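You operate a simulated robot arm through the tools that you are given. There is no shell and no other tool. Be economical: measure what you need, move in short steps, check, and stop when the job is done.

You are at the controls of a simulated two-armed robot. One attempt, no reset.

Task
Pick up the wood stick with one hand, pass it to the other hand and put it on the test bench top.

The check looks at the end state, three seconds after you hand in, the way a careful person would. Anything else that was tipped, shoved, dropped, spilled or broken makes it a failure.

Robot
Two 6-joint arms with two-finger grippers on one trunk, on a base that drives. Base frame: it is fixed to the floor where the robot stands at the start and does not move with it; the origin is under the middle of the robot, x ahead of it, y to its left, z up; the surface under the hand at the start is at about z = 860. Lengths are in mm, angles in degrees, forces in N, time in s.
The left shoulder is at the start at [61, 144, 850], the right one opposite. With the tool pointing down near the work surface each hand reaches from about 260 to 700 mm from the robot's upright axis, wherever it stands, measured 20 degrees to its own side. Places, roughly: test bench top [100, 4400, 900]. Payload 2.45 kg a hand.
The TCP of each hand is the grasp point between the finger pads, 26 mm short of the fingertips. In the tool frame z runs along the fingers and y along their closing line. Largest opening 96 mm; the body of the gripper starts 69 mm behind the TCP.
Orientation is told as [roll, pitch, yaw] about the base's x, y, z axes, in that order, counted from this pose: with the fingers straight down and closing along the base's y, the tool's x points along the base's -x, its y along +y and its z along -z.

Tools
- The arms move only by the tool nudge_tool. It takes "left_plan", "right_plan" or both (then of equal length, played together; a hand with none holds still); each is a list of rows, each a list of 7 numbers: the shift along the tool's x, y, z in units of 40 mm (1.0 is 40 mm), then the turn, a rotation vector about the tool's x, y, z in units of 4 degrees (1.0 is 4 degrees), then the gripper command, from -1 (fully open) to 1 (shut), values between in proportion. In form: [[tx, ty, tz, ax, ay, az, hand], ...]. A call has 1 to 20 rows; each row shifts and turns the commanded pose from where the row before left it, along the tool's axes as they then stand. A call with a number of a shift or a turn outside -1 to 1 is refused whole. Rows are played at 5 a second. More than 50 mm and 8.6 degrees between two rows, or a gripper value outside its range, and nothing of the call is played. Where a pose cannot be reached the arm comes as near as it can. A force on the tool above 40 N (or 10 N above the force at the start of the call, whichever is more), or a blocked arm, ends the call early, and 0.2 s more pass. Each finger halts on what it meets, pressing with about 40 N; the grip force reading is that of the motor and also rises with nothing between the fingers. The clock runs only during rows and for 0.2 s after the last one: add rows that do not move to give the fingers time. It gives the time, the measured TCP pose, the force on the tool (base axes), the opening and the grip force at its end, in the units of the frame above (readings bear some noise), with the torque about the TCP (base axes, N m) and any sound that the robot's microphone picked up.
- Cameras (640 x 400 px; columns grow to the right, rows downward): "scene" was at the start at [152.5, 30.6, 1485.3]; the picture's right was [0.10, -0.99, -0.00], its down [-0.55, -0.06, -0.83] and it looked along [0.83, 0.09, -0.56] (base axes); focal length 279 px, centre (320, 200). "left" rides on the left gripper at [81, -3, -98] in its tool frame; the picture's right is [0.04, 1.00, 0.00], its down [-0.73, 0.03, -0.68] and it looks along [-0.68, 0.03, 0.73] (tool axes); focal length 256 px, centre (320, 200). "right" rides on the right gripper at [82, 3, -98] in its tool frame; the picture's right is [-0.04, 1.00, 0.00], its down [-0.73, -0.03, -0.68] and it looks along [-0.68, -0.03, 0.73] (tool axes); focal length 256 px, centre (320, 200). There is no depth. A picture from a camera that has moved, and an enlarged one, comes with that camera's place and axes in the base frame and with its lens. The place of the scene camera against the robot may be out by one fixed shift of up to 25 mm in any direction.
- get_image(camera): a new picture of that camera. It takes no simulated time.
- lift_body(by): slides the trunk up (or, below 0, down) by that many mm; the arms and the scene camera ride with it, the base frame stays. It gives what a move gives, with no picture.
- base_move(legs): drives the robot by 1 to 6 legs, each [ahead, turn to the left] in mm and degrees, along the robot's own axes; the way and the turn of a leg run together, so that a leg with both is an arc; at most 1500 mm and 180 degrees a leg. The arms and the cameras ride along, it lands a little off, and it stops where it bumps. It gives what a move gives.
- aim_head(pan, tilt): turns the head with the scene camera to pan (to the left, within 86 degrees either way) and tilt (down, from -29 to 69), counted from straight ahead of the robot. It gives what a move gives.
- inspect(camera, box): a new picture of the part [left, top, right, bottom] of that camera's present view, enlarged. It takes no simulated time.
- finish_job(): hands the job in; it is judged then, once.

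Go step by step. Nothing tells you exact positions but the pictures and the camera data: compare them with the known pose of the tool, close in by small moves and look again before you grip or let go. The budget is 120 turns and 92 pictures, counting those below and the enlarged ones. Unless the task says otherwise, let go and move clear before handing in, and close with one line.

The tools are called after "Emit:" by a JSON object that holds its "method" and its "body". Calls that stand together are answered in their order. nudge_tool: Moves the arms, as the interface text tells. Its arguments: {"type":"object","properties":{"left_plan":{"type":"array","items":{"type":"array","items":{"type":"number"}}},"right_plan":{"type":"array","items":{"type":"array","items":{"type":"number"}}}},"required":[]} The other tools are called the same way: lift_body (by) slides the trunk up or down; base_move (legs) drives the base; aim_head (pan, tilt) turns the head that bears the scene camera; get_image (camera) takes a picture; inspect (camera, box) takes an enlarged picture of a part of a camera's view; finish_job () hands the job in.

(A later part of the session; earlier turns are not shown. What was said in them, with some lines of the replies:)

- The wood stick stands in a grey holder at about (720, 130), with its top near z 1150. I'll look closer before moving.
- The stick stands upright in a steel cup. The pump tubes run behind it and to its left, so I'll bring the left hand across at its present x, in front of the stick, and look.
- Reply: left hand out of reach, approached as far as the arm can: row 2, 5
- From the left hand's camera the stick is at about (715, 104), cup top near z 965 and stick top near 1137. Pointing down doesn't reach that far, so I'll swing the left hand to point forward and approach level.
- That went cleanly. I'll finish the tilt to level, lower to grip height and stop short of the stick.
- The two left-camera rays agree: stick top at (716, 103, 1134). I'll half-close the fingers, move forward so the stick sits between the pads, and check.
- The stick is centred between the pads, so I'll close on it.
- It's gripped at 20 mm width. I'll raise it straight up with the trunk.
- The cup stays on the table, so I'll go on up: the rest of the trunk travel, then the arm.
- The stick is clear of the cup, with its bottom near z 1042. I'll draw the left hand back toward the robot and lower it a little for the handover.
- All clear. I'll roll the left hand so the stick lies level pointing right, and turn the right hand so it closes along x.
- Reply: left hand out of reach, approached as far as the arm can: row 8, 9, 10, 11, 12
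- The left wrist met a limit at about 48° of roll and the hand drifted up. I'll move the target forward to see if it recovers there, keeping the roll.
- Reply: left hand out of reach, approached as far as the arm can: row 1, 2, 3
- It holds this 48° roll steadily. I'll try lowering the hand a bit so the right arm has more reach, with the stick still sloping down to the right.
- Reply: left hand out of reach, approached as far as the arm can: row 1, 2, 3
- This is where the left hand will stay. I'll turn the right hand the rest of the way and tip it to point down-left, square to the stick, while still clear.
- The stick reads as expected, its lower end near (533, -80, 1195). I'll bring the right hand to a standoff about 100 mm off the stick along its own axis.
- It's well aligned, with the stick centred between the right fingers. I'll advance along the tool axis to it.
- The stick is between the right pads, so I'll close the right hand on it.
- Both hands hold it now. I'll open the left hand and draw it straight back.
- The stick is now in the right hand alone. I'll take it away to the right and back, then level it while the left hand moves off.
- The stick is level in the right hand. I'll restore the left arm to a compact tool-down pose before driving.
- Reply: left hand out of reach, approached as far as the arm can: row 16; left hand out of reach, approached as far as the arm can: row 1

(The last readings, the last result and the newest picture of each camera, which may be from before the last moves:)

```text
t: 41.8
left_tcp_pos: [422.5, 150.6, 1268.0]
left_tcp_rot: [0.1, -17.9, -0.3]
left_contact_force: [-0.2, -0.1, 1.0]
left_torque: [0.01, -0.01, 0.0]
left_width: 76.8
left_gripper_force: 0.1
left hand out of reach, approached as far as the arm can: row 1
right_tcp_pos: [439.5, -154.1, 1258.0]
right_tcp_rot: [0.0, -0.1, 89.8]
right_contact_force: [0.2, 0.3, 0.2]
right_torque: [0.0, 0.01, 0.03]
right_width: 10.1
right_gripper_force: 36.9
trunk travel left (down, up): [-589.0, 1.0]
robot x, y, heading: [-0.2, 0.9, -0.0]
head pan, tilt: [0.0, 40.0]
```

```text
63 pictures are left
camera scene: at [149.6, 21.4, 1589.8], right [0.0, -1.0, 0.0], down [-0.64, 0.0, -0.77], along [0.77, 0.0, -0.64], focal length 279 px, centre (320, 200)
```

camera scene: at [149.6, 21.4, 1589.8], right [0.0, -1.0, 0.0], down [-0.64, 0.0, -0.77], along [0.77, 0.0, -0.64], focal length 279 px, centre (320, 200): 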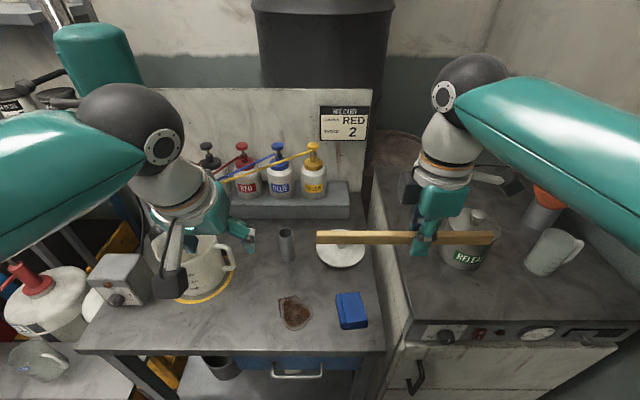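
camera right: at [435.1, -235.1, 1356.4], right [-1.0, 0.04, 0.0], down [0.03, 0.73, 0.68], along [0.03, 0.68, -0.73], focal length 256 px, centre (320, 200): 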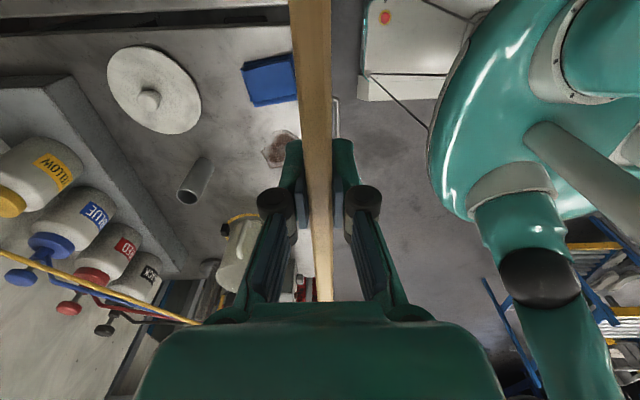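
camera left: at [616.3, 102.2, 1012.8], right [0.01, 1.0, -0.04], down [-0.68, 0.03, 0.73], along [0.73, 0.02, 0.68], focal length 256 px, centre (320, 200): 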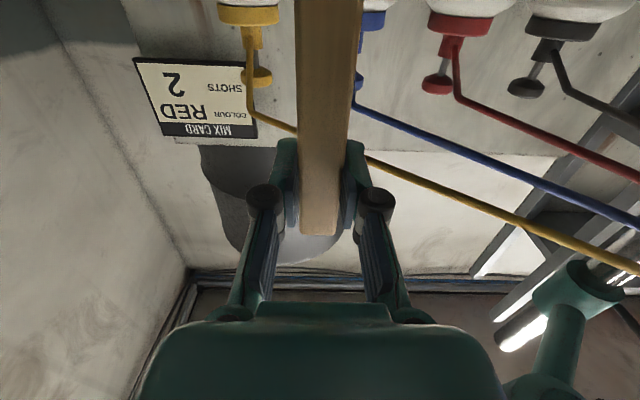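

All intact. Now I'll look left toward the test bench, and to the right side, for the driving route.

Emit:
{"method": "aim_head", "body": {"pan": 85, "tilt": 15}}

Emit:
{"method": "get_image", "body": {"camera": "scene"}}

Emit:
{"method": "aim_head", "body": {"pan": 60, "tilt": 55}}

Emit:
{"method": "get_image", "body": {"camera": "scene"}}

Emit:
{"method": "aim_head", "body": {"pan": -85, "tilt": 30}}

Emit:
{"method": "get_image", "body": {"camera": "scene"}}

```text
t: 43.4
left_tcp_pos: [422.5, 149.9, 1268.7]
left_tcp_rot: [0.0, -18.0, -0.3]
left_contact_force: [0.1, 0.4, 0.5]
left_torque: [-0.01, 0.01, 0.01]
left_width: 76.8
left_gripper_force: 0.1
right_tcp_pos: [439.6, -152.2, 1259.2]
right_tcp_rot: [0.0, -0.1, 90.0]
right_contact_force: [0.1, -0.4, -0.8]
right_torque: [0.0, 0.02, -0.01]
right_width: 9.7
right_gripper_force: 37.0
trunk travel left (down, up): [-589.0, 1.0]
robot x, y, heading: [-0.8, -1.2, 0.0]
head pan, tilt: [85.0, 15.0]
```

```text
62 pictures are left
camera scene: at [72.3, 114.6, 1629.4], right [1.0, -0.09, 0.0], down [-0.02, -0.26, -0.97], along [0.09, 0.96, -0.26], focal length 279 px, centre (320, 200)
```

scene: 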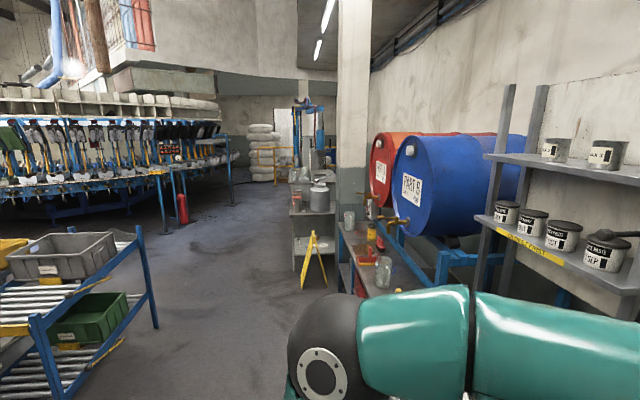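

```text
t: 44.5
left_tcp_pos: [421.4, 148.9, 1268.3]
left_tcp_rot: [0.0, -17.9, -0.3]
left_contact_force: [-0.6, 0.1, -0.3]
left_torque: [0.02, -0.05, 0.0]
left_width: 76.7
left_gripper_force: 0.0
right_tcp_pos: [439.1, -153.8, 1258.2]
right_tcp_rot: [0.0, 0.0, 89.9]
right_contact_force: [0.2, -0.2, -0.9]
right_torque: [-0.04, 0.0, -0.01]
right_width: 9.8
right_gripper_force: 37.6
trunk travel left (down, up): [-589.0, 1.0]
robot x, y, heading: [1.4, 2.1, 0.1]
head pan, tilt: [60.0, 55.0]
```

```text
61 pictures are left
camera scene: at [100.1, 84.0, 1569.3], right [0.87, -0.5, 0.0], down [-0.41, -0.71, -0.57], along [0.29, 0.5, -0.82], focal length 279 px, centre (320, 200)
```

scene: 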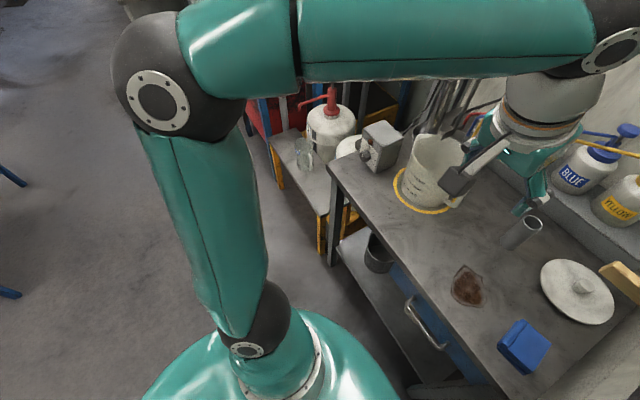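

```text
t: 46.8
left_tcp_pos: [422.6, 149.1, 1267.7]
left_tcp_rot: [0.0, -18.0, -0.3]
left_contact_force: [-0.2, -0.8, 0.4]
left_torque: [-0.02, 0.01, -0.01]
left_width: 76.7
left_gripper_force: 0.1
right_tcp_pos: [438.4, -153.9, 1259.0]
right_tcp_rot: [0.1, 0.1, 89.8]
right_contact_force: [-0.1, 0.2, -0.4]
right_torque: [0.01, -0.04, 0.0]
right_width: 10.1
right_gripper_force: 37.3
trunk travel left (down, up): [-589.0, 1.0]
robot x, y, heading: [1.3, 1.7, 0.2]
head pan, tilt: [-85.0, 30.0]
```

```text
60 pictures are left
camera scene: at [72.0, -68.6, 1605.3], right [-1.0, -0.09, 0.0], down [-0.04, 0.5, -0.87], along [0.08, -0.86, -0.5], focal length 279 px, centre (320, 200)
```

scene: 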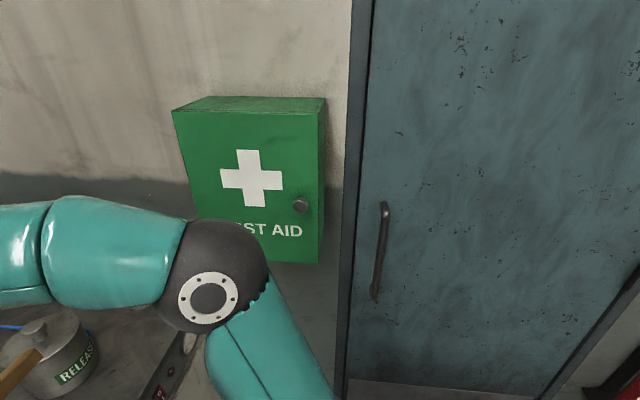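

The test bench is far along the aisle to the left, and close on the right is a wall with a locker. I can't see behind, so I'll turn left 45° on the spot, since the hands stay above everything, and look again.

Emit:
{"method": "base_move", "body": {"legs": [[0, 45]]}}

Emit:
{"method": "aim_head", "body": {"pan": 85, "tilt": 25}}

Emit:
{"method": "get_image", "body": {"camera": "scene"}}

Emit:
{"method": "aim_head", "body": {"pan": 30, "tilt": 20}}

Emit:
{"method": "get_image", "body": {"camera": "scene"}}

```text
t: 49.5
left_tcp_pos: [197.2, 403.0, 1266.9]
left_tcp_rot: [-0.1, -18.0, 44.2]
left_contact_force: [1.0, 0.4, -0.1]
left_torque: [0.01, -0.04, 0.0]
left_width: 76.9
left_gripper_force: 0.0
right_tcp_pos: [421.1, 198.9, 1258.8]
right_tcp_rot: [0.0, 0.0, 134.4]
right_contact_force: [-0.3, 0.8, -0.3]
right_torque: [-0.02, -0.01, -0.01]
right_width: 10.1
right_gripper_force: 37.0
trunk travel left (down, up): [-589.0, 1.0]
robot x, y, heading: [17.4, -19.9, 44.6]
head pan, tilt: [-85.0, 30.0]
```

```text
t: 52.0
left_tcp_pos: [197.0, 403.1, 1268.6]
left_tcp_rot: [-0.1, -18.0, 44.2]
left_contact_force: [0.1, -0.5, 0.1]
left_torque: [-0.01, -0.01, 0.02]
left_width: 76.9
left_gripper_force: 0.0
right_tcp_pos: [420.8, 198.2, 1258.9]
right_tcp_rot: [0.0, 0.0, 134.4]
right_contact_force: [-0.5, -0.3, 0.0]
right_torque: [-0.02, -0.02, 0.01]
right_width: 9.9
right_gripper_force: 37.3
trunk travel left (down, up): [-589.0, 1.0]
robot x, y, heading: [18.0, -18.8, 44.3]
head pan, tilt: [85.0, 25.0]
```

```text
59 pictures are left
camera scene: at [7.3, 115.8, 1613.2], right [0.77, 0.63, 0.0], down [0.27, -0.33, -0.91], along [-0.57, 0.7, -0.42], focal length 279 px, centre (320, 200)
```

scene: 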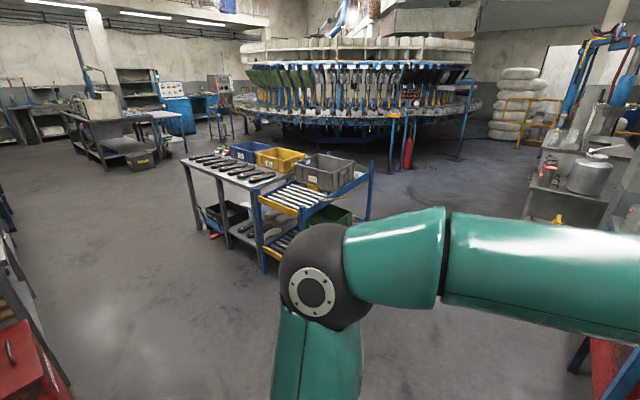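

```text
t: 53.3
left_tcp_pos: [197.7, 403.1, 1268.5]
left_tcp_rot: [0.0, -18.0, 44.3]
left_contact_force: [-0.2, -0.5, -0.1]
left_torque: [-0.02, -0.01, 0.0]
left_width: 76.7
left_gripper_force: 0.0
right_tcp_pos: [420.4, 197.7, 1259.0]
right_tcp_rot: [0.0, -0.1, 134.4]
right_contact_force: [0.9, 0.5, -0.6]
right_torque: [-0.01, -0.02, 0.0]
right_width: 10.1
right_gripper_force: 37.2
trunk travel left (down, up): [-589.0, 1.0]
robot x, y, heading: [14.4, -19.8, 44.3]
head pan, tilt: [30.0, 20.0]
```

```text
58 pictures are left
camera scene: at [90.7, 134.2, 1621.3], right [0.96, -0.27, 0.0], down [-0.09, -0.33, -0.94], along [0.25, 0.9, -0.34], focal length 279 px, centre (320, 200)
```

scene: 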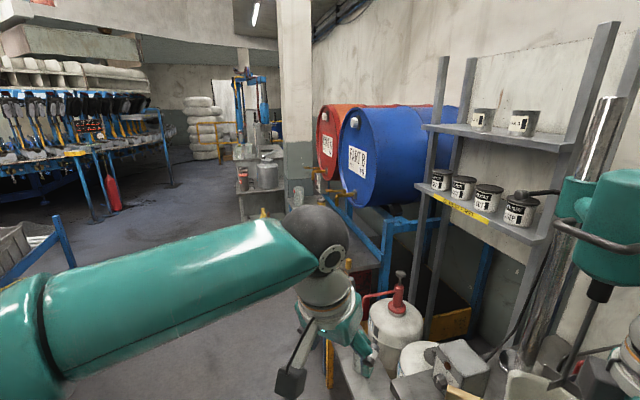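

The way ahead is clear floor, with a workbench beyond the drums. I'll turn to a heading of about 107°, drive 1.4 m up the aisle, and look at the bench.

Emit:
{"method": "base_move", "body": {"legs": [[0, 63], [1400, 0]]}}

Emit:
{"method": "aim_head", "body": {"pan": -20, "tilt": 20}}

Emit:
{"method": "get_image", "body": {"camera": "scene"}}

```text
t: 57.5
left_tcp_pos: [-292.5, 333.7, 1267.9]
left_tcp_rot: [-0.1, -18.0, 108.7]
left_contact_force: [-0.4, 0.5, -0.4]
left_torque: [0.02, -0.03, 0.03]
left_width: 76.7
left_gripper_force: 0.0
right_tcp_pos: [-8.5, 448.0, 1260.1]
right_tcp_rot: [0.2, 0.1, -161.2]
right_contact_force: [-0.6, 0.6, -1.0]
right_torque: [-0.03, -0.07, 0.01]
right_width: 9.9
right_gripper_force: 37.1
trunk travel left (down, up): [-589.0, 1.0]
robot x, y, heading: [55.4, 6.6, 110.6]
head pan, tilt: [30.0, 20.0]
stopped in leg 2: the robot was blocked; the commanded pose is now the measured one
```

```text
t: 58.6
left_tcp_pos: [-287.1, 332.4, 1270.0]
left_tcp_rot: [0.0, -18.0, 108.6]
left_contact_force: [-0.7, 0.4, 0.4]
left_torque: [-0.01, 0.01, 0.02]
left_width: 76.8
left_gripper_force: 0.1
right_tcp_pos: [-6.5, 445.4, 1258.8]
right_tcp_rot: [0.0, 0.0, -161.3]
right_contact_force: [0.3, -0.5, -1.2]
right_torque: [0.01, -0.04, 0.01]
right_width: 9.7
right_gripper_force: 37.2
trunk travel left (down, up): [-589.0, 1.0]
robot x, y, heading: [55.5, -0.8, 110.7]
head pan, tilt: [-20.0, 20.0]
```

```text
57 pictures are left
camera scene: at [37.0, 174.9, 1621.3], right [1.0, 0.01, 0.0], down [0.0, -0.34, -0.94], along [-0.01, 0.94, -0.34], focal length 279 px, centre (320, 200)
```

scene: 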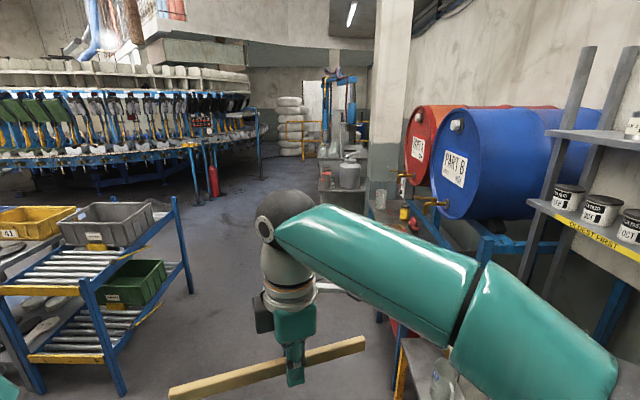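

The drive was blocked almost at once. I'll look down to the right to see what is touching before moving again.

Emit:
{"method": "aim_head", "body": {"pan": -70, "tilt": 40}}

Emit:
{"method": "get_image", "body": {"camera": "scene"}}

Emit:
{"method": "aim_head", "body": {"pan": -20, "tilt": 68}}

Emit:
{"method": "get_image", "body": {"camera": "scene"}}

```text
t: 59.8
left_tcp_pos: [-288.8, 331.7, 1269.7]
left_tcp_rot: [0.0, -18.0, 108.6]
left_contact_force: [0.0, -0.6, -0.4]
left_torque: [0.02, 0.01, 0.0]
left_width: 76.4
left_gripper_force: 0.1
right_tcp_pos: [-7.2, 446.7, 1260.7]
right_tcp_rot: [0.1, 0.0, -161.3]
right_contact_force: [-0.3, -0.2, 0.1]
right_torque: [0.05, 0.0, -0.01]
right_width: 10.2
right_gripper_force: 36.8
trunk travel left (down, up): [-589.0, 1.0]
robot x, y, heading: [58.4, 5.1, 110.3]
head pan, tilt: [-70.0, 40.0]
```

```text
56 pictures are left
camera scene: at [102.2, 137.2, 1589.9], right [0.65, -0.76, 0.0], down [-0.49, -0.42, -0.77], along [0.58, 0.5, -0.64], focal length 279 px, centre (320, 200)
```

scene: 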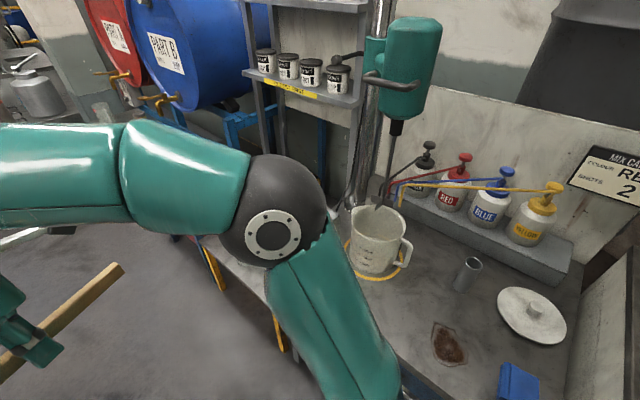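

```text
t: 61.0
left_tcp_pos: [-289.1, 332.6, 1270.1]
left_tcp_rot: [0.0, -18.0, 108.7]
left_contact_force: [-0.5, -0.1, 0.3]
left_torque: [0.01, 0.01, 0.0]
left_width: 76.7
left_gripper_force: 0.1
right_tcp_pos: [-6.2, 446.5, 1260.8]
right_tcp_rot: [0.0, 0.0, -161.3]
right_contact_force: [0.2, 0.5, -0.6]
right_torque: [0.0, 0.02, -0.02]
right_width: 9.7
right_gripper_force: 37.4
trunk travel left (down, up): [-589.0, 1.0]
robot x, y, heading: [53.3, 8.3, 110.2]
head pan, tilt: [-20.0, 68.0]
```

```text
55 pictures are left
camera scene: at [37.1, 138.9, 1554.5], right [1.0, 0.01, 0.0], down [0.01, -0.93, -0.37], along [0.0, 0.37, -0.93], focal length 279 px, centre (320, 200)
```

scene: 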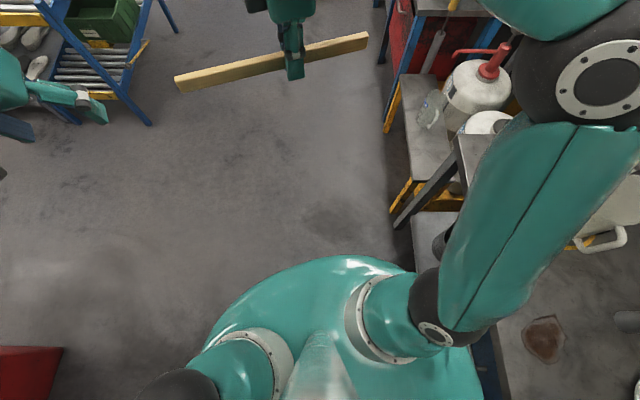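

Nothing is disturbed. The base's rear right corner is probably against the bench front, so I'll turn a little back to the right to free it and then go ahead.

Emit:
{"method": "base_move", "body": {"legs": [[0, -10], [250, 0]]}}

Emit:
{"method": "get_image", "body": {"camera": "scene"}}

```text
t: 63.6
left_tcp_pos: [-273.0, 632.8, 1268.3]
left_tcp_rot: [0.0, -18.0, 98.8]
left_contact_force: [-0.1, 0.7, 0.1]
left_torque: [-0.04, -0.02, -0.01]
left_width: 76.8
left_gripper_force: 0.1
right_tcp_pos: [24.1, 697.2, 1260.3]
right_tcp_rot: [0.1, 0.0, -171.0]
right_contact_force: [0.1, 0.3, -1.0]
right_torque: [-0.06, 0.03, -0.01]
right_width: 10.1
right_gripper_force: 37.7
trunk travel left (down, up): [-589.0, 1.0]
robot x, y, heading: [15.6, 254.2, 100.6]
head pan, tilt: [-20.0, 68.0]
```

```text
54 pictures are left
camera scene: at [14.1, 388.0, 1554.4], right [0.99, -0.16, 0.0], down [-0.15, -0.92, -0.37], along [0.06, 0.37, -0.93], focal length 279 px, centre (320, 200)
```

scene: 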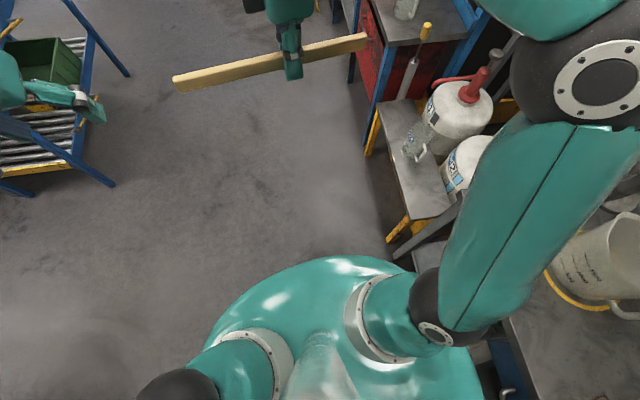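

It's free. I'll go on up the aisle along x ≈ -290, between the rack and the drum stand.

Emit:
{"method": "base_move", "body": {"legs": [[600, 4], [600, 0], [0, -12]]}}

Emit:
{"method": "aim_head", "body": {"pan": -5, "tilt": 25}}

Emit:
{"method": "get_image", "body": {"camera": "scene"}}

```text
t: 71.0
left_tcp_pos: [-506.9, 1845.4, 1270.4]
left_tcp_rot: [0.0, -18.0, 90.9]
left_contact_force: [-0.2, 0.3, 0.0]
left_torque: [0.01, -0.01, 0.0]
left_width: 76.7
left_gripper_force: 0.0
right_tcp_pos: [-203.3, 1868.9, 1261.2]
right_tcp_rot: [0.0, 0.0, -179.1]
right_contact_force: [0.3, 0.0, -0.7]
right_torque: [-0.01, -0.02, 0.03]
right_width: 10.1
right_gripper_force: 37.5
trunk travel left (down, up): [-589.0, 1.0]
robot x, y, heading: [-281.7, 1429.4, 93.1]
head pan, tilt: [-20.0, 68.0]
```

```text
t: 72.0
left_tcp_pos: [-506.5, 1846.3, 1269.6]
left_tcp_rot: [0.0, -18.0, 90.9]
left_contact_force: [-0.5, 0.5, 0.4]
left_torque: [-0.02, -0.01, 0.0]
left_width: 76.7
left_gripper_force: 0.0
right_tcp_pos: [-202.7, 1869.9, 1260.3]
right_tcp_rot: [-0.1, -0.1, -179.0]
right_contact_force: [0.1, 0.3, -0.4]
right_torque: [0.02, 0.0, 0.0]
right_width: 10.1
right_gripper_force: 36.7
trunk travel left (down, up): [-589.0, 1.0]
robot x, y, heading: [-282.4, 1426.9, 92.7]
head pan, tilt: [-5.0, 25.0]
```

```text
53 pictures are left
camera scene: at [-279.8, 1602.9, 1613.1], right [1.0, -0.04, 0.0], down [-0.02, -0.42, -0.91], along [0.03, 0.91, -0.42], focal length 279 px, centre (320, 200)
```

scene: 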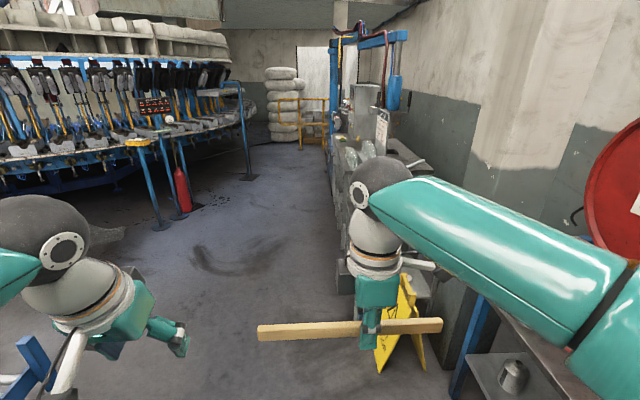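

The test bench runs along the right wall beyond the yellow sign, with its edge near x = -50. I'll drive on to about y 2900, drifting a little left, and look at its top.

Emit:
{"method": "base_move", "body": {"legs": [[500, 6], [900, 0], [0, -7]]}}

Emit:
{"method": "aim_head", "body": {"pan": -25, "tilt": 25}}

Emit:
{"method": "get_image", "body": {"camera": "scene"}}

```text
t: 80.0
left_tcp_pos: [-664.1, 3230.4, 1270.4]
left_tcp_rot: [0.0, -18.0, 88.4]
left_contact_force: [-0.4, -0.3, -0.4]
left_torque: [0.0, 0.05, -0.02]
left_width: 77.1
left_gripper_force: 0.1
right_tcp_pos: [-360.9, 3239.2, 1260.9]
right_tcp_rot: [0.0, 0.0, 178.6]
right_contact_force: [-0.5, 0.0, -1.5]
right_torque: [-0.03, -0.04, 0.0]
right_width: 9.9
right_gripper_force: 37.1
trunk travel left (down, up): [-589.0, 1.0]
robot x, y, heading: [-460.4, 2801.0, 90.5]
head pan, tilt: [-5.0, 25.0]
```

```text
t: 80.8
left_tcp_pos: [-665.1, 3229.7, 1271.3]
left_tcp_rot: [0.0, -18.0, 88.5]
left_contact_force: [0.5, -0.6, 1.0]
left_torque: [-0.01, 0.01, -0.02]
left_width: 76.8
left_gripper_force: 0.0
right_tcp_pos: [-360.4, 3239.6, 1261.3]
right_tcp_rot: [0.0, 0.0, 178.6]
right_contact_force: [0.6, -0.7, -0.8]
right_torque: [-0.03, 0.0, 0.04]
right_width: 10.1
right_gripper_force: 37.3
trunk travel left (down, up): [-589.0, 1.0]
robot x, y, heading: [-463.5, 2804.3, 90.7]
head pan, tilt: [-25.0, 25.0]
```

```text
52 pictures are left
camera scene: at [-420.3, 2969.2, 1613.2], right [0.91, -0.41, 0.0], down [-0.17, -0.39, -0.91], along [0.38, 0.82, -0.42], focal length 279 px, centre (320, 200)
```

scene: 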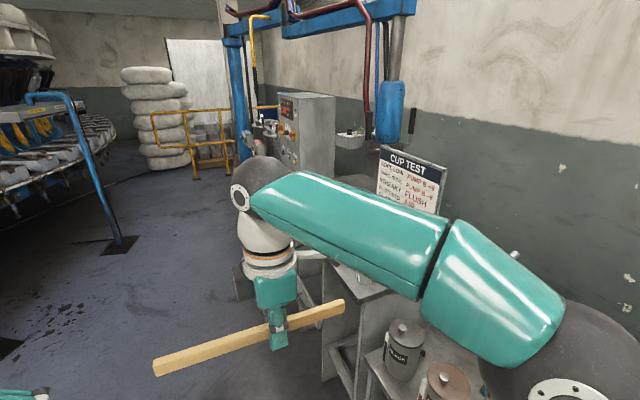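

The "CUP TEST" bench is ahead on the right, but my arm blocks the view. I'll drive up nearly alongside and look right.

Emit:
{"method": "base_move", "body": {"legs": [[900, 0]]}}

Emit:
{"method": "aim_head", "body": {"pan": -50, "tilt": 35}}

Emit:
{"method": "get_image", "body": {"camera": "scene"}}

Emit:
{"method": "aim_head", "body": {"pan": -20, "tilt": 40}}

Emit:
{"method": "get_image", "body": {"camera": "scene"}}

```text
t: 85.5
left_tcp_pos: [-669.3, 4110.9, 1271.0]
left_tcp_rot: [-0.1, -18.0, 88.3]
left_contact_force: [0.2, 0.3, 0.1]
left_torque: [-0.03, 0.0, -0.02]
left_width: 76.9
left_gripper_force: 0.0
right_tcp_pos: [-366.9, 4119.7, 1261.2]
right_tcp_rot: [0.1, 0.2, 178.6]
right_contact_force: [-0.1, -0.3, -0.7]
right_torque: [-0.03, 0.03, 0.02]
right_width: 10.0
right_gripper_force: 37.2
trunk travel left (down, up): [-589.0, 1.0]
robot x, y, heading: [-469.1, 3681.9, 90.4]
head pan, tilt: [-25.0, 25.0]
```

```text
t: 86.4
left_tcp_pos: [-670.0, 4110.4, 1270.9]
left_tcp_rot: [-0.1, -18.1, 88.2]
left_contact_force: [0.0, 0.0, 0.0]
left_torque: [-0.04, 0.01, 0.0]
left_width: 76.9
left_gripper_force: 0.1
right_tcp_pos: [-366.2, 4118.6, 1261.9]
right_tcp_rot: [0.1, -0.1, 178.5]
right_contact_force: [-0.2, 0.0, -1.1]
right_torque: [-0.02, -0.04, 0.01]
right_width: 9.9
right_gripper_force: 37.3
trunk travel left (down, up): [-589.0, 1.0]
robot x, y, heading: [-471.1, 3683.1, 90.5]
head pan, tilt: [-50.0, 35.0]
```

```text
51 pictures are left
camera scene: at [-397.9, 3821.7, 1597.5], right [0.65, -0.76, 0.0], down [-0.44, -0.37, -0.82], along [0.62, 0.53, -0.57], focal length 279 px, centre (320, 200)
```

scene: 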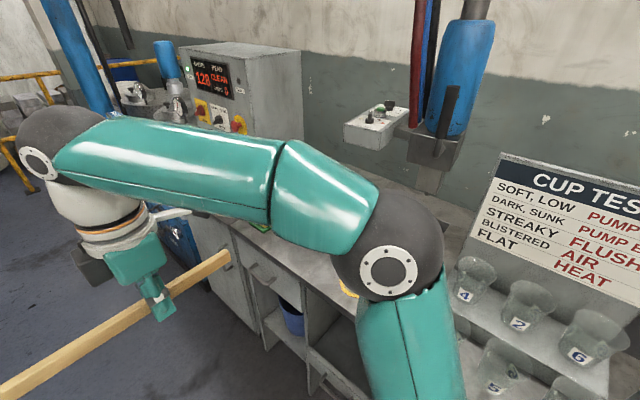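

```text
t: 87.4
left_tcp_pos: [-670.0, 4109.1, 1270.4]
left_tcp_rot: [0.1, -17.9, 88.4]
left_contact_force: [0.1, 0.1, -0.3]
left_torque: [0.0, -0.01, -0.01]
left_width: 76.9
left_gripper_force: 0.0
right_tcp_pos: [-366.9, 4119.5, 1261.4]
right_tcp_rot: [0.0, 0.0, 178.6]
right_contact_force: [-0.4, -0.3, -0.4]
right_torque: [-0.02, 0.01, -0.01]
right_width: 9.9
right_gripper_force: 37.7
trunk travel left (down, up): [-589.0, 1.0]
robot x, y, heading: [-468.2, 3682.6, 90.3]
head pan, tilt: [-20.0, 40.0]
```

```text
50 pictures are left
camera scene: at [-436.3, 3844.6, 1589.9], right [0.94, -0.34, 0.0], down [-0.22, -0.61, -0.77], along [0.26, 0.72, -0.64], focal length 279 px, centre (320, 200)
```

scene: 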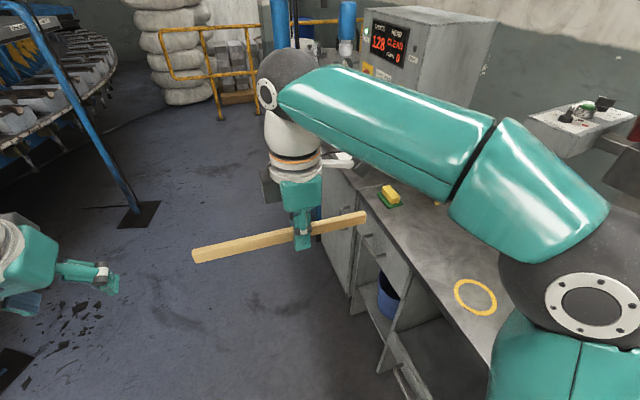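

The bench top has free space between the yellow ring (98, 4088) and the sponge (98, 4530), with its edge near x = -10. I'll drive to y ≈ 4460 and turn to face the bench.

Emit:
{"method": "base_move", "body": {"legs": [[390, 5], [390, 0], [0, -95]]}}

Emit:
{"method": "aim_head", "body": {"pan": 0, "tilt": 45}}

Emit:
{"method": "get_image", "body": {"camera": "scene"}}

Emit:
{"method": "get_image", "body": {"camera": "right"}}

```text
t: 95.2
left_tcp_pos: [-183.8, 4779.4, 1271.5]
left_tcp_rot: [0.2, -18.0, 17.7]
left_contact_force: [0.9, -0.7, 0.0]
left_torque: [0.05, 0.04, 0.02]
left_width: 76.8
left_gripper_force: 0.0
right_tcp_pos: [-73.5, 4495.8, 1261.8]
right_tcp_rot: [0.1, -0.2, 107.9]
right_contact_force: [0.0, -1.1, -0.4]
right_torque: [0.06, 0.03, -0.01]
right_width: 10.1
right_gripper_force: 37.5
trunk travel left (down, up): [-589.0, 1.0]
robot x, y, heading: [-542.2, 4493.5, 18.2]
head pan, tilt: [-20.0, 40.0]
stopped in leg 3: the robot was blocked; the commanded pose is now the measured one
```

```text
t: 96.1
left_tcp_pos: [-185.9, 4782.0, 1273.2]
left_tcp_rot: [0.0, -18.1, 17.7]
left_contact_force: [-0.1, -0.7, 0.3]
left_torque: [0.02, -0.02, 0.01]
left_width: 77.1
left_gripper_force: 0.1
right_tcp_pos: [-75.2, 4499.0, 1262.3]
right_tcp_rot: [0.2, 0.1, 107.9]
right_contact_force: [0.5, -0.2, -0.4]
right_torque: [0.04, 0.01, 0.0]
right_width: 10.0
right_gripper_force: 37.0
trunk travel left (down, up): [-589.0, 1.0]
robot x, y, heading: [-536.4, 4493.6, 18.2]
head pan, tilt: [0.0, 45.0]
```

```text
49 pictures are left
camera scene: at [-401.1, 4557.9, 1582.7], right [0.31, -0.95, 0.0], down [-0.67, -0.22, -0.71], along [0.67, 0.22, -0.71], focal length 279 px, centre (320, 200)
```

scene: 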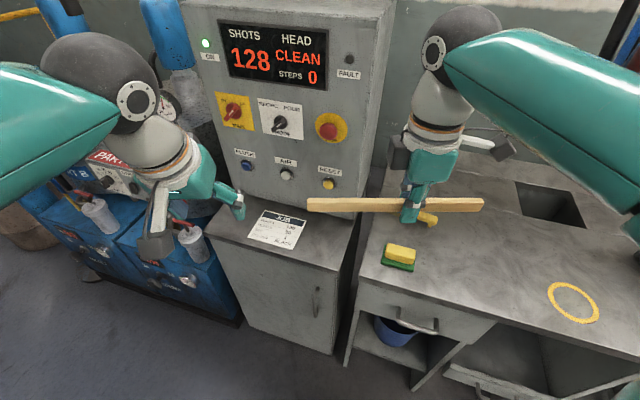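

```text
48 pictures are left
camera right: at [-54.0, 4420.2, 1360.2], right [-0.96, -0.27, 0.0], down [-0.2, 0.71, 0.68], along [-0.18, 0.65, -0.73], focal length 256 px, centre (320, 200)
```

right: 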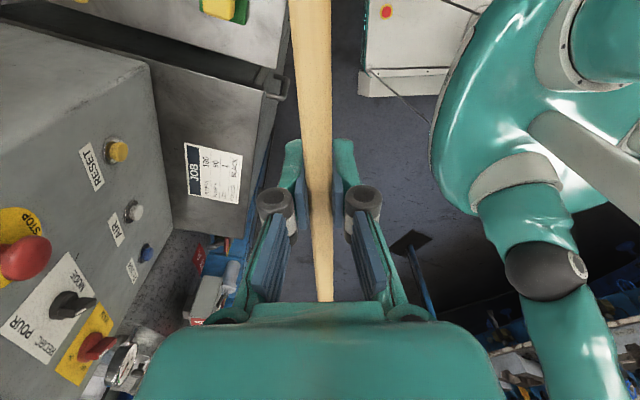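

The turn stopped early at heading 18°. The hands' forces are near zero, so I'll look around the robot for what it touches.

Emit:
{"method": "aim_head", "body": {"pan": -60, "tilt": 50}}

Emit:
{"method": "get_image", "body": {"camera": "scene"}}

Emit:
{"method": "aim_head", "body": {"pan": 75, "tilt": 50}}

Emit:
{"method": "get_image", "body": {"camera": "scene"}}

Emit:
{"method": "aim_head", "body": {"pan": 0, "tilt": 69}}

Emit:
{"method": "get_image", "body": {"camera": "scene"}}

```text
t: 97.4
left_tcp_pos: [-185.8, 4783.9, 1272.1]
left_tcp_rot: [0.0, -18.1, 17.8]
left_contact_force: [-0.6, -0.6, -0.2]
left_torque: [0.03, 0.0, 0.01]
left_width: 76.9
left_gripper_force: 0.1
right_tcp_pos: [-76.3, 4499.7, 1261.9]
right_tcp_rot: [0.1, 0.1, 108.0]
right_contact_force: [-0.9, 1.0, 0.0]
right_torque: [-0.04, 0.0, 0.0]
right_width: 9.9
right_gripper_force: 37.7
trunk travel left (down, up): [-589.0, 1.0]
robot x, y, heading: [-538.7, 4491.1, 18.1]
head pan, tilt: [-60.0, 50.0]
```

```text
47 pictures are left
camera scene: at [-421.0, 4481.9, 1575.7], right [-0.67, -0.75, 0.0], down [-0.57, 0.51, -0.64], along [0.48, -0.43, -0.77], focal length 279 px, centre (320, 200)
```

scene: 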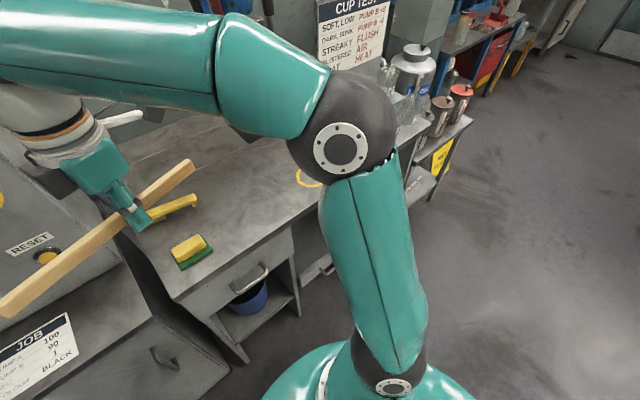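

```text
t: 99.5
left_tcp_pos: [-186.9, 4783.2, 1273.1]
left_tcp_rot: [0.0, -18.2, 17.8]
left_contact_force: [-0.5, -0.3, 1.1]
left_torque: [-0.02, -0.03, -0.01]
left_width: 76.9
left_gripper_force: 0.1
right_tcp_pos: [-75.9, 4499.1, 1263.5]
right_tcp_rot: [0.1, 0.1, 108.0]
right_contact_force: [-0.3, 0.0, 0.3]
right_torque: [-0.04, -0.02, 0.03]
right_width: 9.9
right_gripper_force: 37.2
trunk travel left (down, up): [-589.0, 1.0]
robot x, y, heading: [-540.5, 4493.7, 18.3]
head pan, tilt: [75.0, 50.0]
```

```text
46 pictures are left
camera scene: at [-482.6, 4610.2, 1575.7], right [1.0, 0.05, 0.0], down [0.04, -0.77, -0.64], along [-0.04, 0.64, -0.77], focal length 279 px, centre (320, 200)
```

scene: 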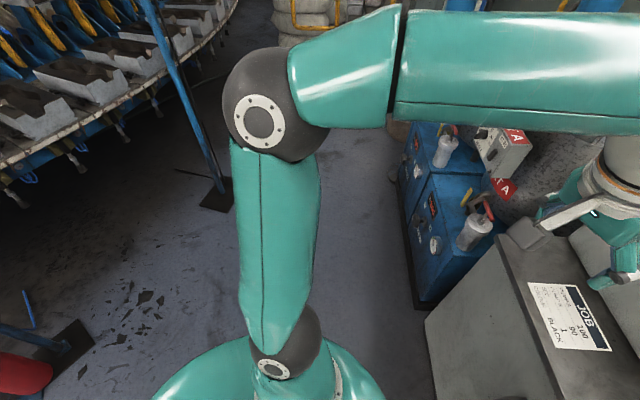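

```text
t: 101.0
left_tcp_pos: [-185.5, 4783.1, 1272.4]
left_tcp_rot: [0.0, -18.1, 17.8]
left_contact_force: [0.1, -0.7, 1.5]
left_torque: [-0.05, 0.02, 0.0]
left_width: 76.8
left_gripper_force: 0.0
right_tcp_pos: [-76.4, 4499.5, 1262.4]
right_tcp_rot: [0.2, 0.0, 107.9]
right_contact_force: [0.3, 0.7, -0.1]
right_torque: [-0.03, -0.03, -0.02]
right_width: 10.0
right_gripper_force: 37.4
trunk travel left (down, up): [-589.0, 1.0]
robot x, y, heading: [-539.0, 4490.9, 18.0]
head pan, tilt: [0.0, 68.8]
```

```text
45 pictures are left
camera scene: at [-425.3, 4550.7, 1553.8], right [0.31, -0.95, 0.0], down [-0.89, -0.29, -0.36], along [0.34, 0.11, -0.93], focal length 279 px, centre (320, 200)
```

scene: 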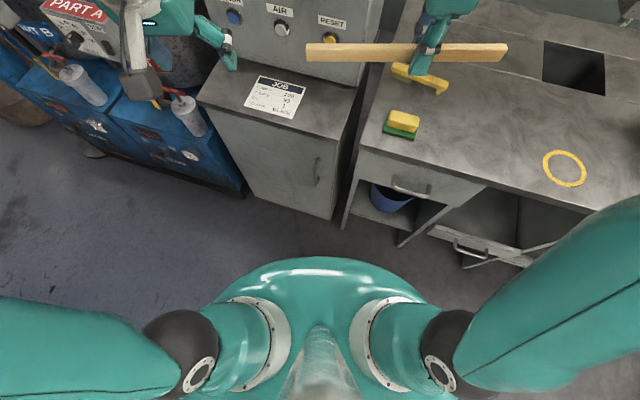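

Nothing visible touches the robot. I'll try a small further turn to see if it frees.

Emit:
{"method": "base_move", "body": {"legs": [[0, -6]]}}

```text
t: 102.0
left_tcp_pos: [-156.9, 4743.1, 1272.3]
left_tcp_rot: [0.0, -18.1, 11.7]
left_contact_force: [0.1, 0.2, 0.4]
left_torque: [0.01, 0.0, -0.03]
left_width: 76.7
left_gripper_force: 0.2
right_tcp_pos: [-76.7, 4449.8, 1261.8]
right_tcp_rot: [0.1, 0.0, 102.0]
right_contact_force: [0.6, -0.1, -0.8]
right_torque: [-0.01, 0.0, -0.01]
right_width: 10.3
right_gripper_force: 37.5
trunk travel left (down, up): [-589.0, 1.0]
robot x, y, heading: [-538.8, 4498.9, 12.2]
head pan, tilt: [0.0, 68.8]
```

That moved freely. I'll finish turning square to the bench.

Emit:
{"method": "base_move", "body": {"legs": [[0, -12]]}}

Emit:
{"method": "aim_head", "body": {"pan": -15, "tilt": 50}}

Emit:
{"method": "get_image", "body": {"camera": "scene"}}

```text
t: 103.2
left_tcp_pos: [-115.5, 4659.2, 1274.1]
left_tcp_rot: [0.0, -18.1, -0.1]
left_contact_force: [-0.3, 0.4, 0.4]
left_torque: [0.02, 0.01, -0.01]
left_width: 76.8
left_gripper_force: 0.0
right_tcp_pos: [-97.8, 4356.3, 1262.5]
right_tcp_rot: [0.1, 0.0, 90.1]
right_contact_force: [0.5, 0.1, -0.8]
right_torque: [-0.04, 0.0, 0.01]
right_width: 10.4
right_gripper_force: 37.6
trunk travel left (down, up): [-589.0, 1.0]
robot x, y, heading: [-542.6, 4504.1, 0.1]
head pan, tilt: [0.0, 68.8]
```

```text
t: 104.0
left_tcp_pos: [-113.2, 4660.8, 1271.9]
left_tcp_rot: [0.0, -18.0, -0.2]
left_contact_force: [-1.1, 0.5, -0.4]
left_torque: [-0.02, -0.04, 0.03]
left_width: 76.8
left_gripper_force: 0.1
right_tcp_pos: [-97.4, 4355.8, 1264.2]
right_tcp_rot: [0.1, 0.0, 90.0]
right_contact_force: [-0.3, -0.1, -0.8]
right_torque: [-0.03, -0.01, 0.03]
right_width: 10.0
right_gripper_force: 37.8
trunk travel left (down, up): [-589.0, 1.0]
robot x, y, heading: [-536.4, 4506.7, 0.1]
head pan, tilt: [-15.0, 50.0]
```

```text
44 pictures are left
camera scene: at [-401.4, 4507.0, 1575.6], right [-0.26, -0.97, 0.0], down [-0.74, 0.2, -0.64], along [0.62, -0.16, -0.77], focal length 279 px, centre (320, 200)
```

scene: 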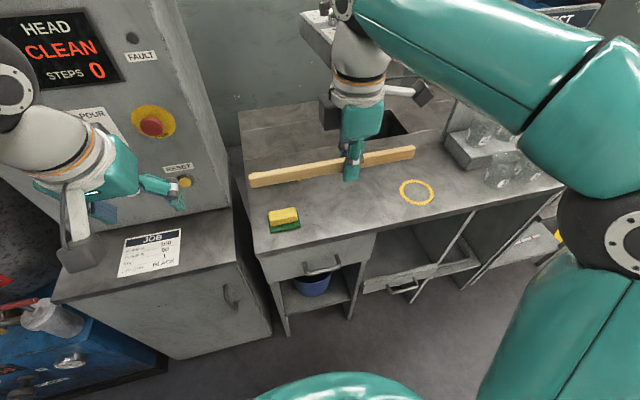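

Facing the bench, the sponge is at about (92, 4486), the ring at (94, 4054) and the front edge at x ≈ 0. I'll creep 90 mm ahead, then shift the right hand so the stick sits over the clear area.

Emit:
{"method": "base_move", "body": {"legs": [[90, 0]]}}

Emit:
{"method": "nudge_tool", "body": {"right_plan": [[0.8, 0, 0, 0, 0, 0, 1], [0.8, 0, 0, 0, 0, 0, 1], [0.8, 0, 0.3, 0, 0, 0, 1], [0.35, -0.3, 0.6, 0, 0, 0, 1], [0, -0.6, 0.6, 0, 0, 0, 1], [0, -0.6, 0.6, 0, 0, 0, 1], [0, -0.6, 0.6, 0, 0, 0, 1], [0, -0.6, 0.6, 0, 0, 0, 1], [0, 0, 0, 0, 0, 0, 1]]}}

Emit:
{"method": "get_image", "body": {"camera": "scene"}}

Emit:
{"method": "get_image", "body": {"camera": "right"}}

```text
t: 105.2
left_tcp_pos: [-19.0, 4658.6, 1272.4]
left_tcp_rot: [0.0, -18.0, -0.4]
left_contact_force: [0.1, -0.4, 0.1]
left_torque: [0.0, 0.03, 0.0]
left_width: 76.9
left_gripper_force: 0.0
right_tcp_pos: [-3.6, 4355.5, 1263.1]
right_tcp_rot: [0.2, 0.1, 90.0]
right_contact_force: [0.8, -0.4, -0.5]
right_torque: [-0.02, 0.04, 0.01]
right_width: 10.1
right_gripper_force: 37.4
trunk travel left (down, up): [-589.0, 1.0]
robot x, y, heading: [-450.5, 4503.3, 0.1]
head pan, tilt: [-15.0, 50.0]
```

```text
t: 107.2
left_tcp_pos: [-20.7, 4658.8, 1274.0]
left_tcp_rot: [0.0, -18.2, -0.3]
left_contact_force: [-0.2, -0.2, 0.1]
left_torque: [0.0, 0.05, 0.0]
left_width: 76.9
left_gripper_force: 0.0
right_tcp_pos: [101.8, 4244.9, 1132.0]
right_tcp_rot: [0.0, 0.0, 90.0]
right_contact_force: [-0.4, -0.3, -0.3]
right_torque: [0.0, -0.04, 0.01]
right_width: 9.9
right_gripper_force: 37.1
trunk travel left (down, up): [-589.0, 1.0]
robot x, y, heading: [-444.8, 4505.5, 0.2]
head pan, tilt: [-15.0, 50.0]
```

```text
43 pictures are left
camera scene: at [-309.7, 4506.8, 1575.8], right [-0.26, -0.97, 0.0], down [-0.74, 0.2, -0.64], along [0.62, -0.17, -0.77], focal length 279 px, centre (320, 200)
```

scene: 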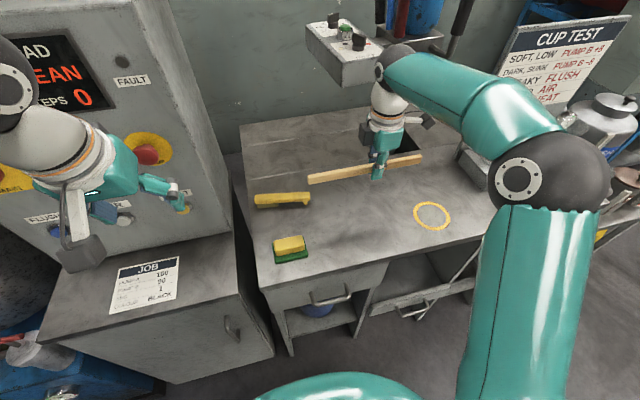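

```text
42 pictures are left
camera right: at [98.1, 4163.0, 1229.4], right [-1.0, 0.04, 0.0], down [0.03, 0.73, 0.68], along [0.03, 0.68, -0.73], focal length 256 px, centre (320, 200)
```

right: 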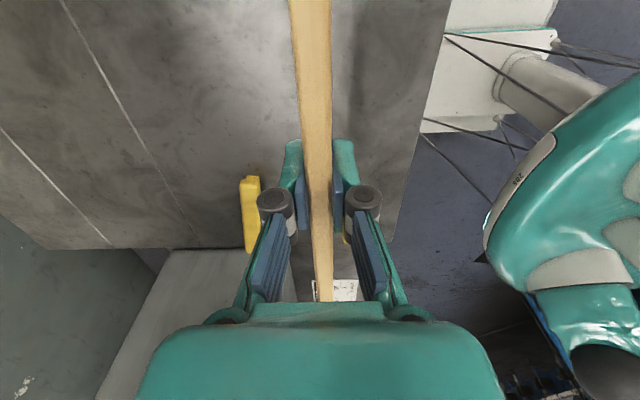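

The stick is over clear bench. I'll lower it to just above the top and check the remaining height.

Emit:
{"method": "nudge_tool", "body": {"right_plan": [[0, 0, 0.8, 0, 0, 0, 1], [0, 0, 0.8, 0, 0, 0, 1], [0, 0, 0.8, 0, 0, 0, 1], [0, 0, 0.8, 0, 0, 0, 1], [0, 0, 0.7, 0, 0, 0, 1], [0, 0, 0.4, 0, 0, 0, 1], [0, 0, 0, 0, 0, 0, 1]]}}

Emit:
{"method": "get_image", "body": {"camera": "right"}}

Emit:
{"method": "inspect", "body": {"camera": "scene", "box": [230, 120, 490, 300]}}

```text
t: 108.8
left_tcp_pos: [-22.2, 4658.7, 1273.1]
left_tcp_rot: [0.1, -18.1, -0.2]
left_contact_force: [0.1, 0.2, 0.1]
left_torque: [-0.03, -0.01, -0.02]
left_width: 76.9
left_gripper_force: 0.0
right_tcp_pos: [101.5, 4243.5, 958.4]
right_tcp_rot: [0.1, 0.1, 89.9]
right_contact_force: [-0.3, -1.2, -0.2]
right_torque: [-0.02, 0.02, 0.02]
right_width: 9.9
right_gripper_force: 37.3
trunk travel left (down, up): [-589.0, 1.0]
robot x, y, heading: [-449.9, 4507.2, 0.1]
head pan, tilt: [-15.0, 50.0]
```

```text
41 pictures are left
camera right: at [98.5, 4162.6, 1056.4], right [-1.0, 0.04, 0.0], down [0.03, 0.73, 0.68], along [0.03, 0.68, -0.73], focal length 256 px, centre (320, 200)
```

right: 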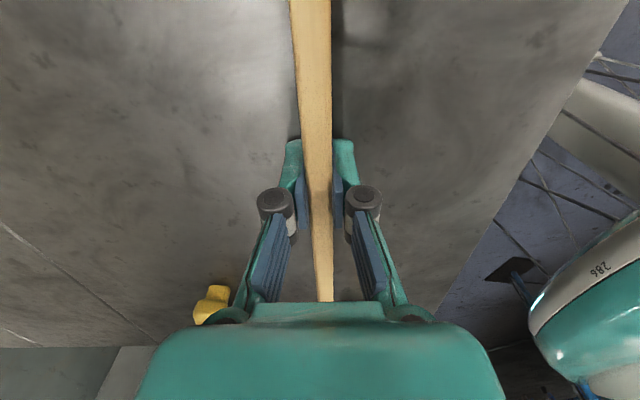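

```text
2.22 times, centred on (360, 210) of scene
camera zoom: at [-308.8, 4506.6, 1575.7], right [-0.26, -0.97, 0.0], down [-0.74, 0.2, -0.64], along [0.62, -0.17, -0.77], focal length 620 px, centre (231, 178)
```

zoom: 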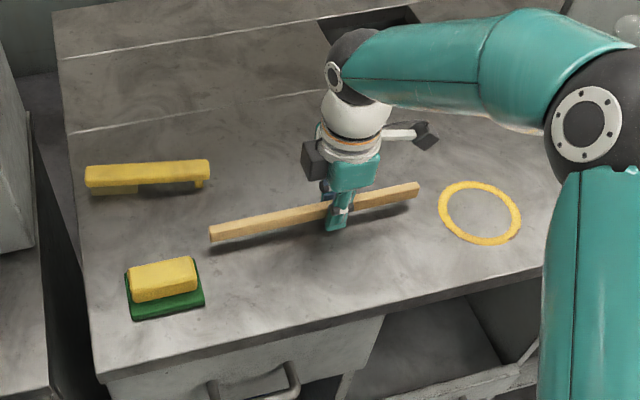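

The spot is clear of the ring, sponge and brush. I'll lower gently until the fingertips are nearly on the surface.

Emit:
{"method": "nudge_tool", "body": {"right_plan": [[0, 0, 0.25, 0, 0, 0, 1], [0, 0, 0.2, 0, 0, 0, 1], [0, 0, 0.15, 0, 0, 0, 1], [0, 0, 0, 0, 0, 0, 1]]}}

Emit:
{"method": "inspect", "body": {"camera": "scene", "box": [300, 160, 430, 250]}}

```text
t: 109.3
left_tcp_pos: [-23.7, 4659.3, 1274.5]
left_tcp_rot: [0.0, -18.3, -0.2]
left_contact_force: [-0.7, 0.2, -0.7]
left_torque: [0.04, 0.03, -0.01]
left_width: 76.7
left_gripper_force: 0.0
right_tcp_pos: [102.5, 4245.0, 956.8]
right_tcp_rot: [-0.6, 0.2, 89.9]
right_contact_force: [-14.4, 1.3, 24.1]
right_torque: [0.24, 0.62, 0.06]
right_width: 9.9
right_gripper_force: 37.2
trunk travel left (down, up): [-589.0, 1.0]
robot x, y, heading: [-447.0, 4503.6, -0.1]
head pan, tilt: [-15.0, 50.0]
stopped in row 2 (right hand): the force on the tool passed its limit at 48 N (the readings are from after the stop); the commanded pose is now the measured one
```

```text
4.44 times, centred on (365, 205) of scene
camera zoom: at [-311.5, 4507.7, 1576.2], right [-0.26, -0.97, 0.0], down [-0.74, 0.2, -0.64], along [0.62, -0.17, -0.77], focal length 1240 px, centre (120, 178)
```

zoom: 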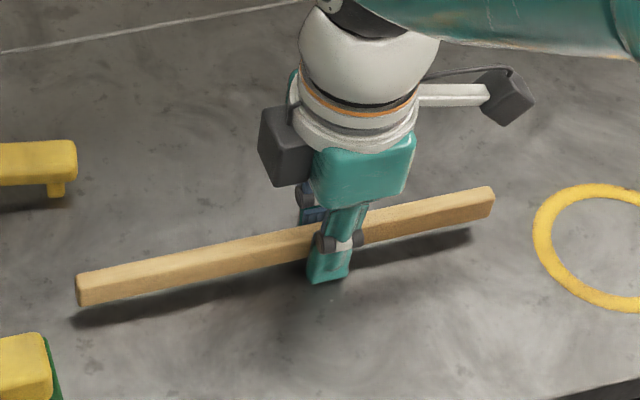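

The fingertips touched the top at TCP z 957, so the surface is near 930 and the stick is about 15 mm above it. I'll ease up 2 mm and open slowly so the stick slides down between the fingers.

Emit:
{"method": "nudge_tool", "body": {"right_plan": [[0, 0, -0.06, 0, 0, 0, 1], [0, 0, 0, 0, 0, 0, 0.78], [0, 0, 0, 0, 0, 0, 0.74], [0, 0, 0, 0, 0, 0, 0.7], [0, 0, 0, 0, 0, 0, 0.65], [0, 0, 0, 0, 0, 0, 0.6], [0, 0, 0, 0, 0, 0, 0.6]]}}

Emit:
{"method": "inspect", "body": {"camera": "scene", "box": [300, 160, 430, 250]}}

```text
t: 110.9
left_tcp_pos: [-21.9, 4659.9, 1274.1]
left_tcp_rot: [-0.1, -18.2, -0.2]
left_contact_force: [0.0, 0.3, -0.1]
left_torque: [0.02, 0.04, -0.01]
left_width: 76.8
left_gripper_force: 0.1
right_tcp_pos: [106.0, 4243.8, 956.6]
right_tcp_rot: [-0.7, 0.2, 89.9]
right_contact_force: [0.0, 3.2, 11.7]
right_torque: [0.18, -0.06, 0.03]
right_width: 19.3
right_gripper_force: 0.2
trunk travel left (down, up): [-589.0, 1.0]
robot x, y, heading: [-448.4, 4504.2, 0.2]
head pan, tilt: [-15.0, 50.0]
```

```text
4.44 times, centred on (365, 205) of scene
camera zoom: at [-309.8, 4507.5, 1575.8], right [-0.26, -0.97, 0.0], down [-0.74, 0.2, -0.64], along [0.62, -0.17, -0.77], focal length 1240 px, centre (120, 178)
```

zoom: 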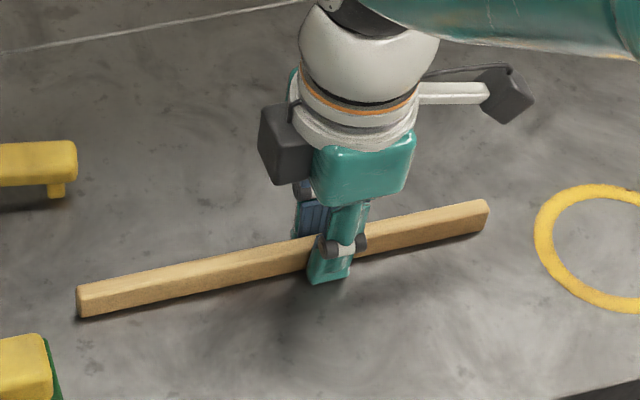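

The stick has settled onto the bench top. I'll open wider and rise straight up.

Emit:
{"method": "nudge_tool", "body": {"right_plan": [[0, 0, 0, 0, 0, 0, 0.2], [0, 0, 0, 0, 0, 0, -0.2], [0, 0, -0.1, 0, 0, 0, -0.3], [0, 0, -0.4, 0, 0, 0, -0.3], [0, 0, -0.8, 0, 0, 0, -0.3], [0, 0, -0.8, 0, 0, 0, -0.3], [0, 0, -0.8, 0, 0, 0, -0.3], [0, 0, -0.8, 0, 0, 0, -0.3], [0, 0, -0.8, 0, 0, 0, -0.3], [0, 0, 0, 0, 0, 0, -0.3]]}}

Emit:
{"method": "get_image", "body": {"camera": "scene"}}

```text
t: 113.1
left_tcp_pos: [-21.9, 4659.0, 1274.4]
left_tcp_rot: [0.0, -18.2, -0.4]
left_contact_force: [-0.1, 0.8, -0.2]
left_torque: [0.0, -0.01, 0.0]
left_width: 76.7
left_gripper_force: 0.1
right_tcp_pos: [102.9, 4244.6, 1136.3]
right_tcp_rot: [-0.8, 0.1, 89.9]
right_contact_force: [0.1, -0.2, 0.2]
right_torque: [0.0, -0.02, -0.01]
right_width: 62.4
right_gripper_force: 0.1
trunk travel left (down, up): [-589.0, 1.0]
robot x, y, heading: [-445.0, 4503.7, 0.0]
head pan, tilt: [-15.0, 50.0]
```

```text
37 pictures are left
camera scene: at [-308.3, 4506.4, 1575.7], right [-0.26, -0.97, 0.0], down [-0.74, 0.2, -0.64], along [0.62, -0.17, -0.77], focal length 279 px, centre (320, 200)
```

scene: 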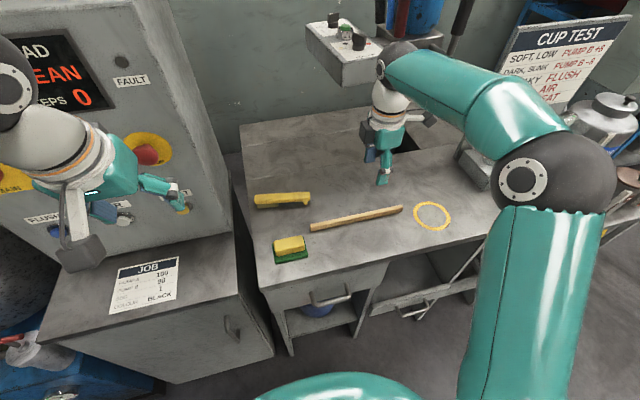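

The stick lies free on the test bench top, nothing around it has moved, and both hands are clear. I'm handing in.

Emit:
{"method": "finish_job", "body": {}}

```text
The job is handed in.
```

The wood stick was picked up with the left hand, passed to the right hand and laid on the test bench top, and the job is handed in.
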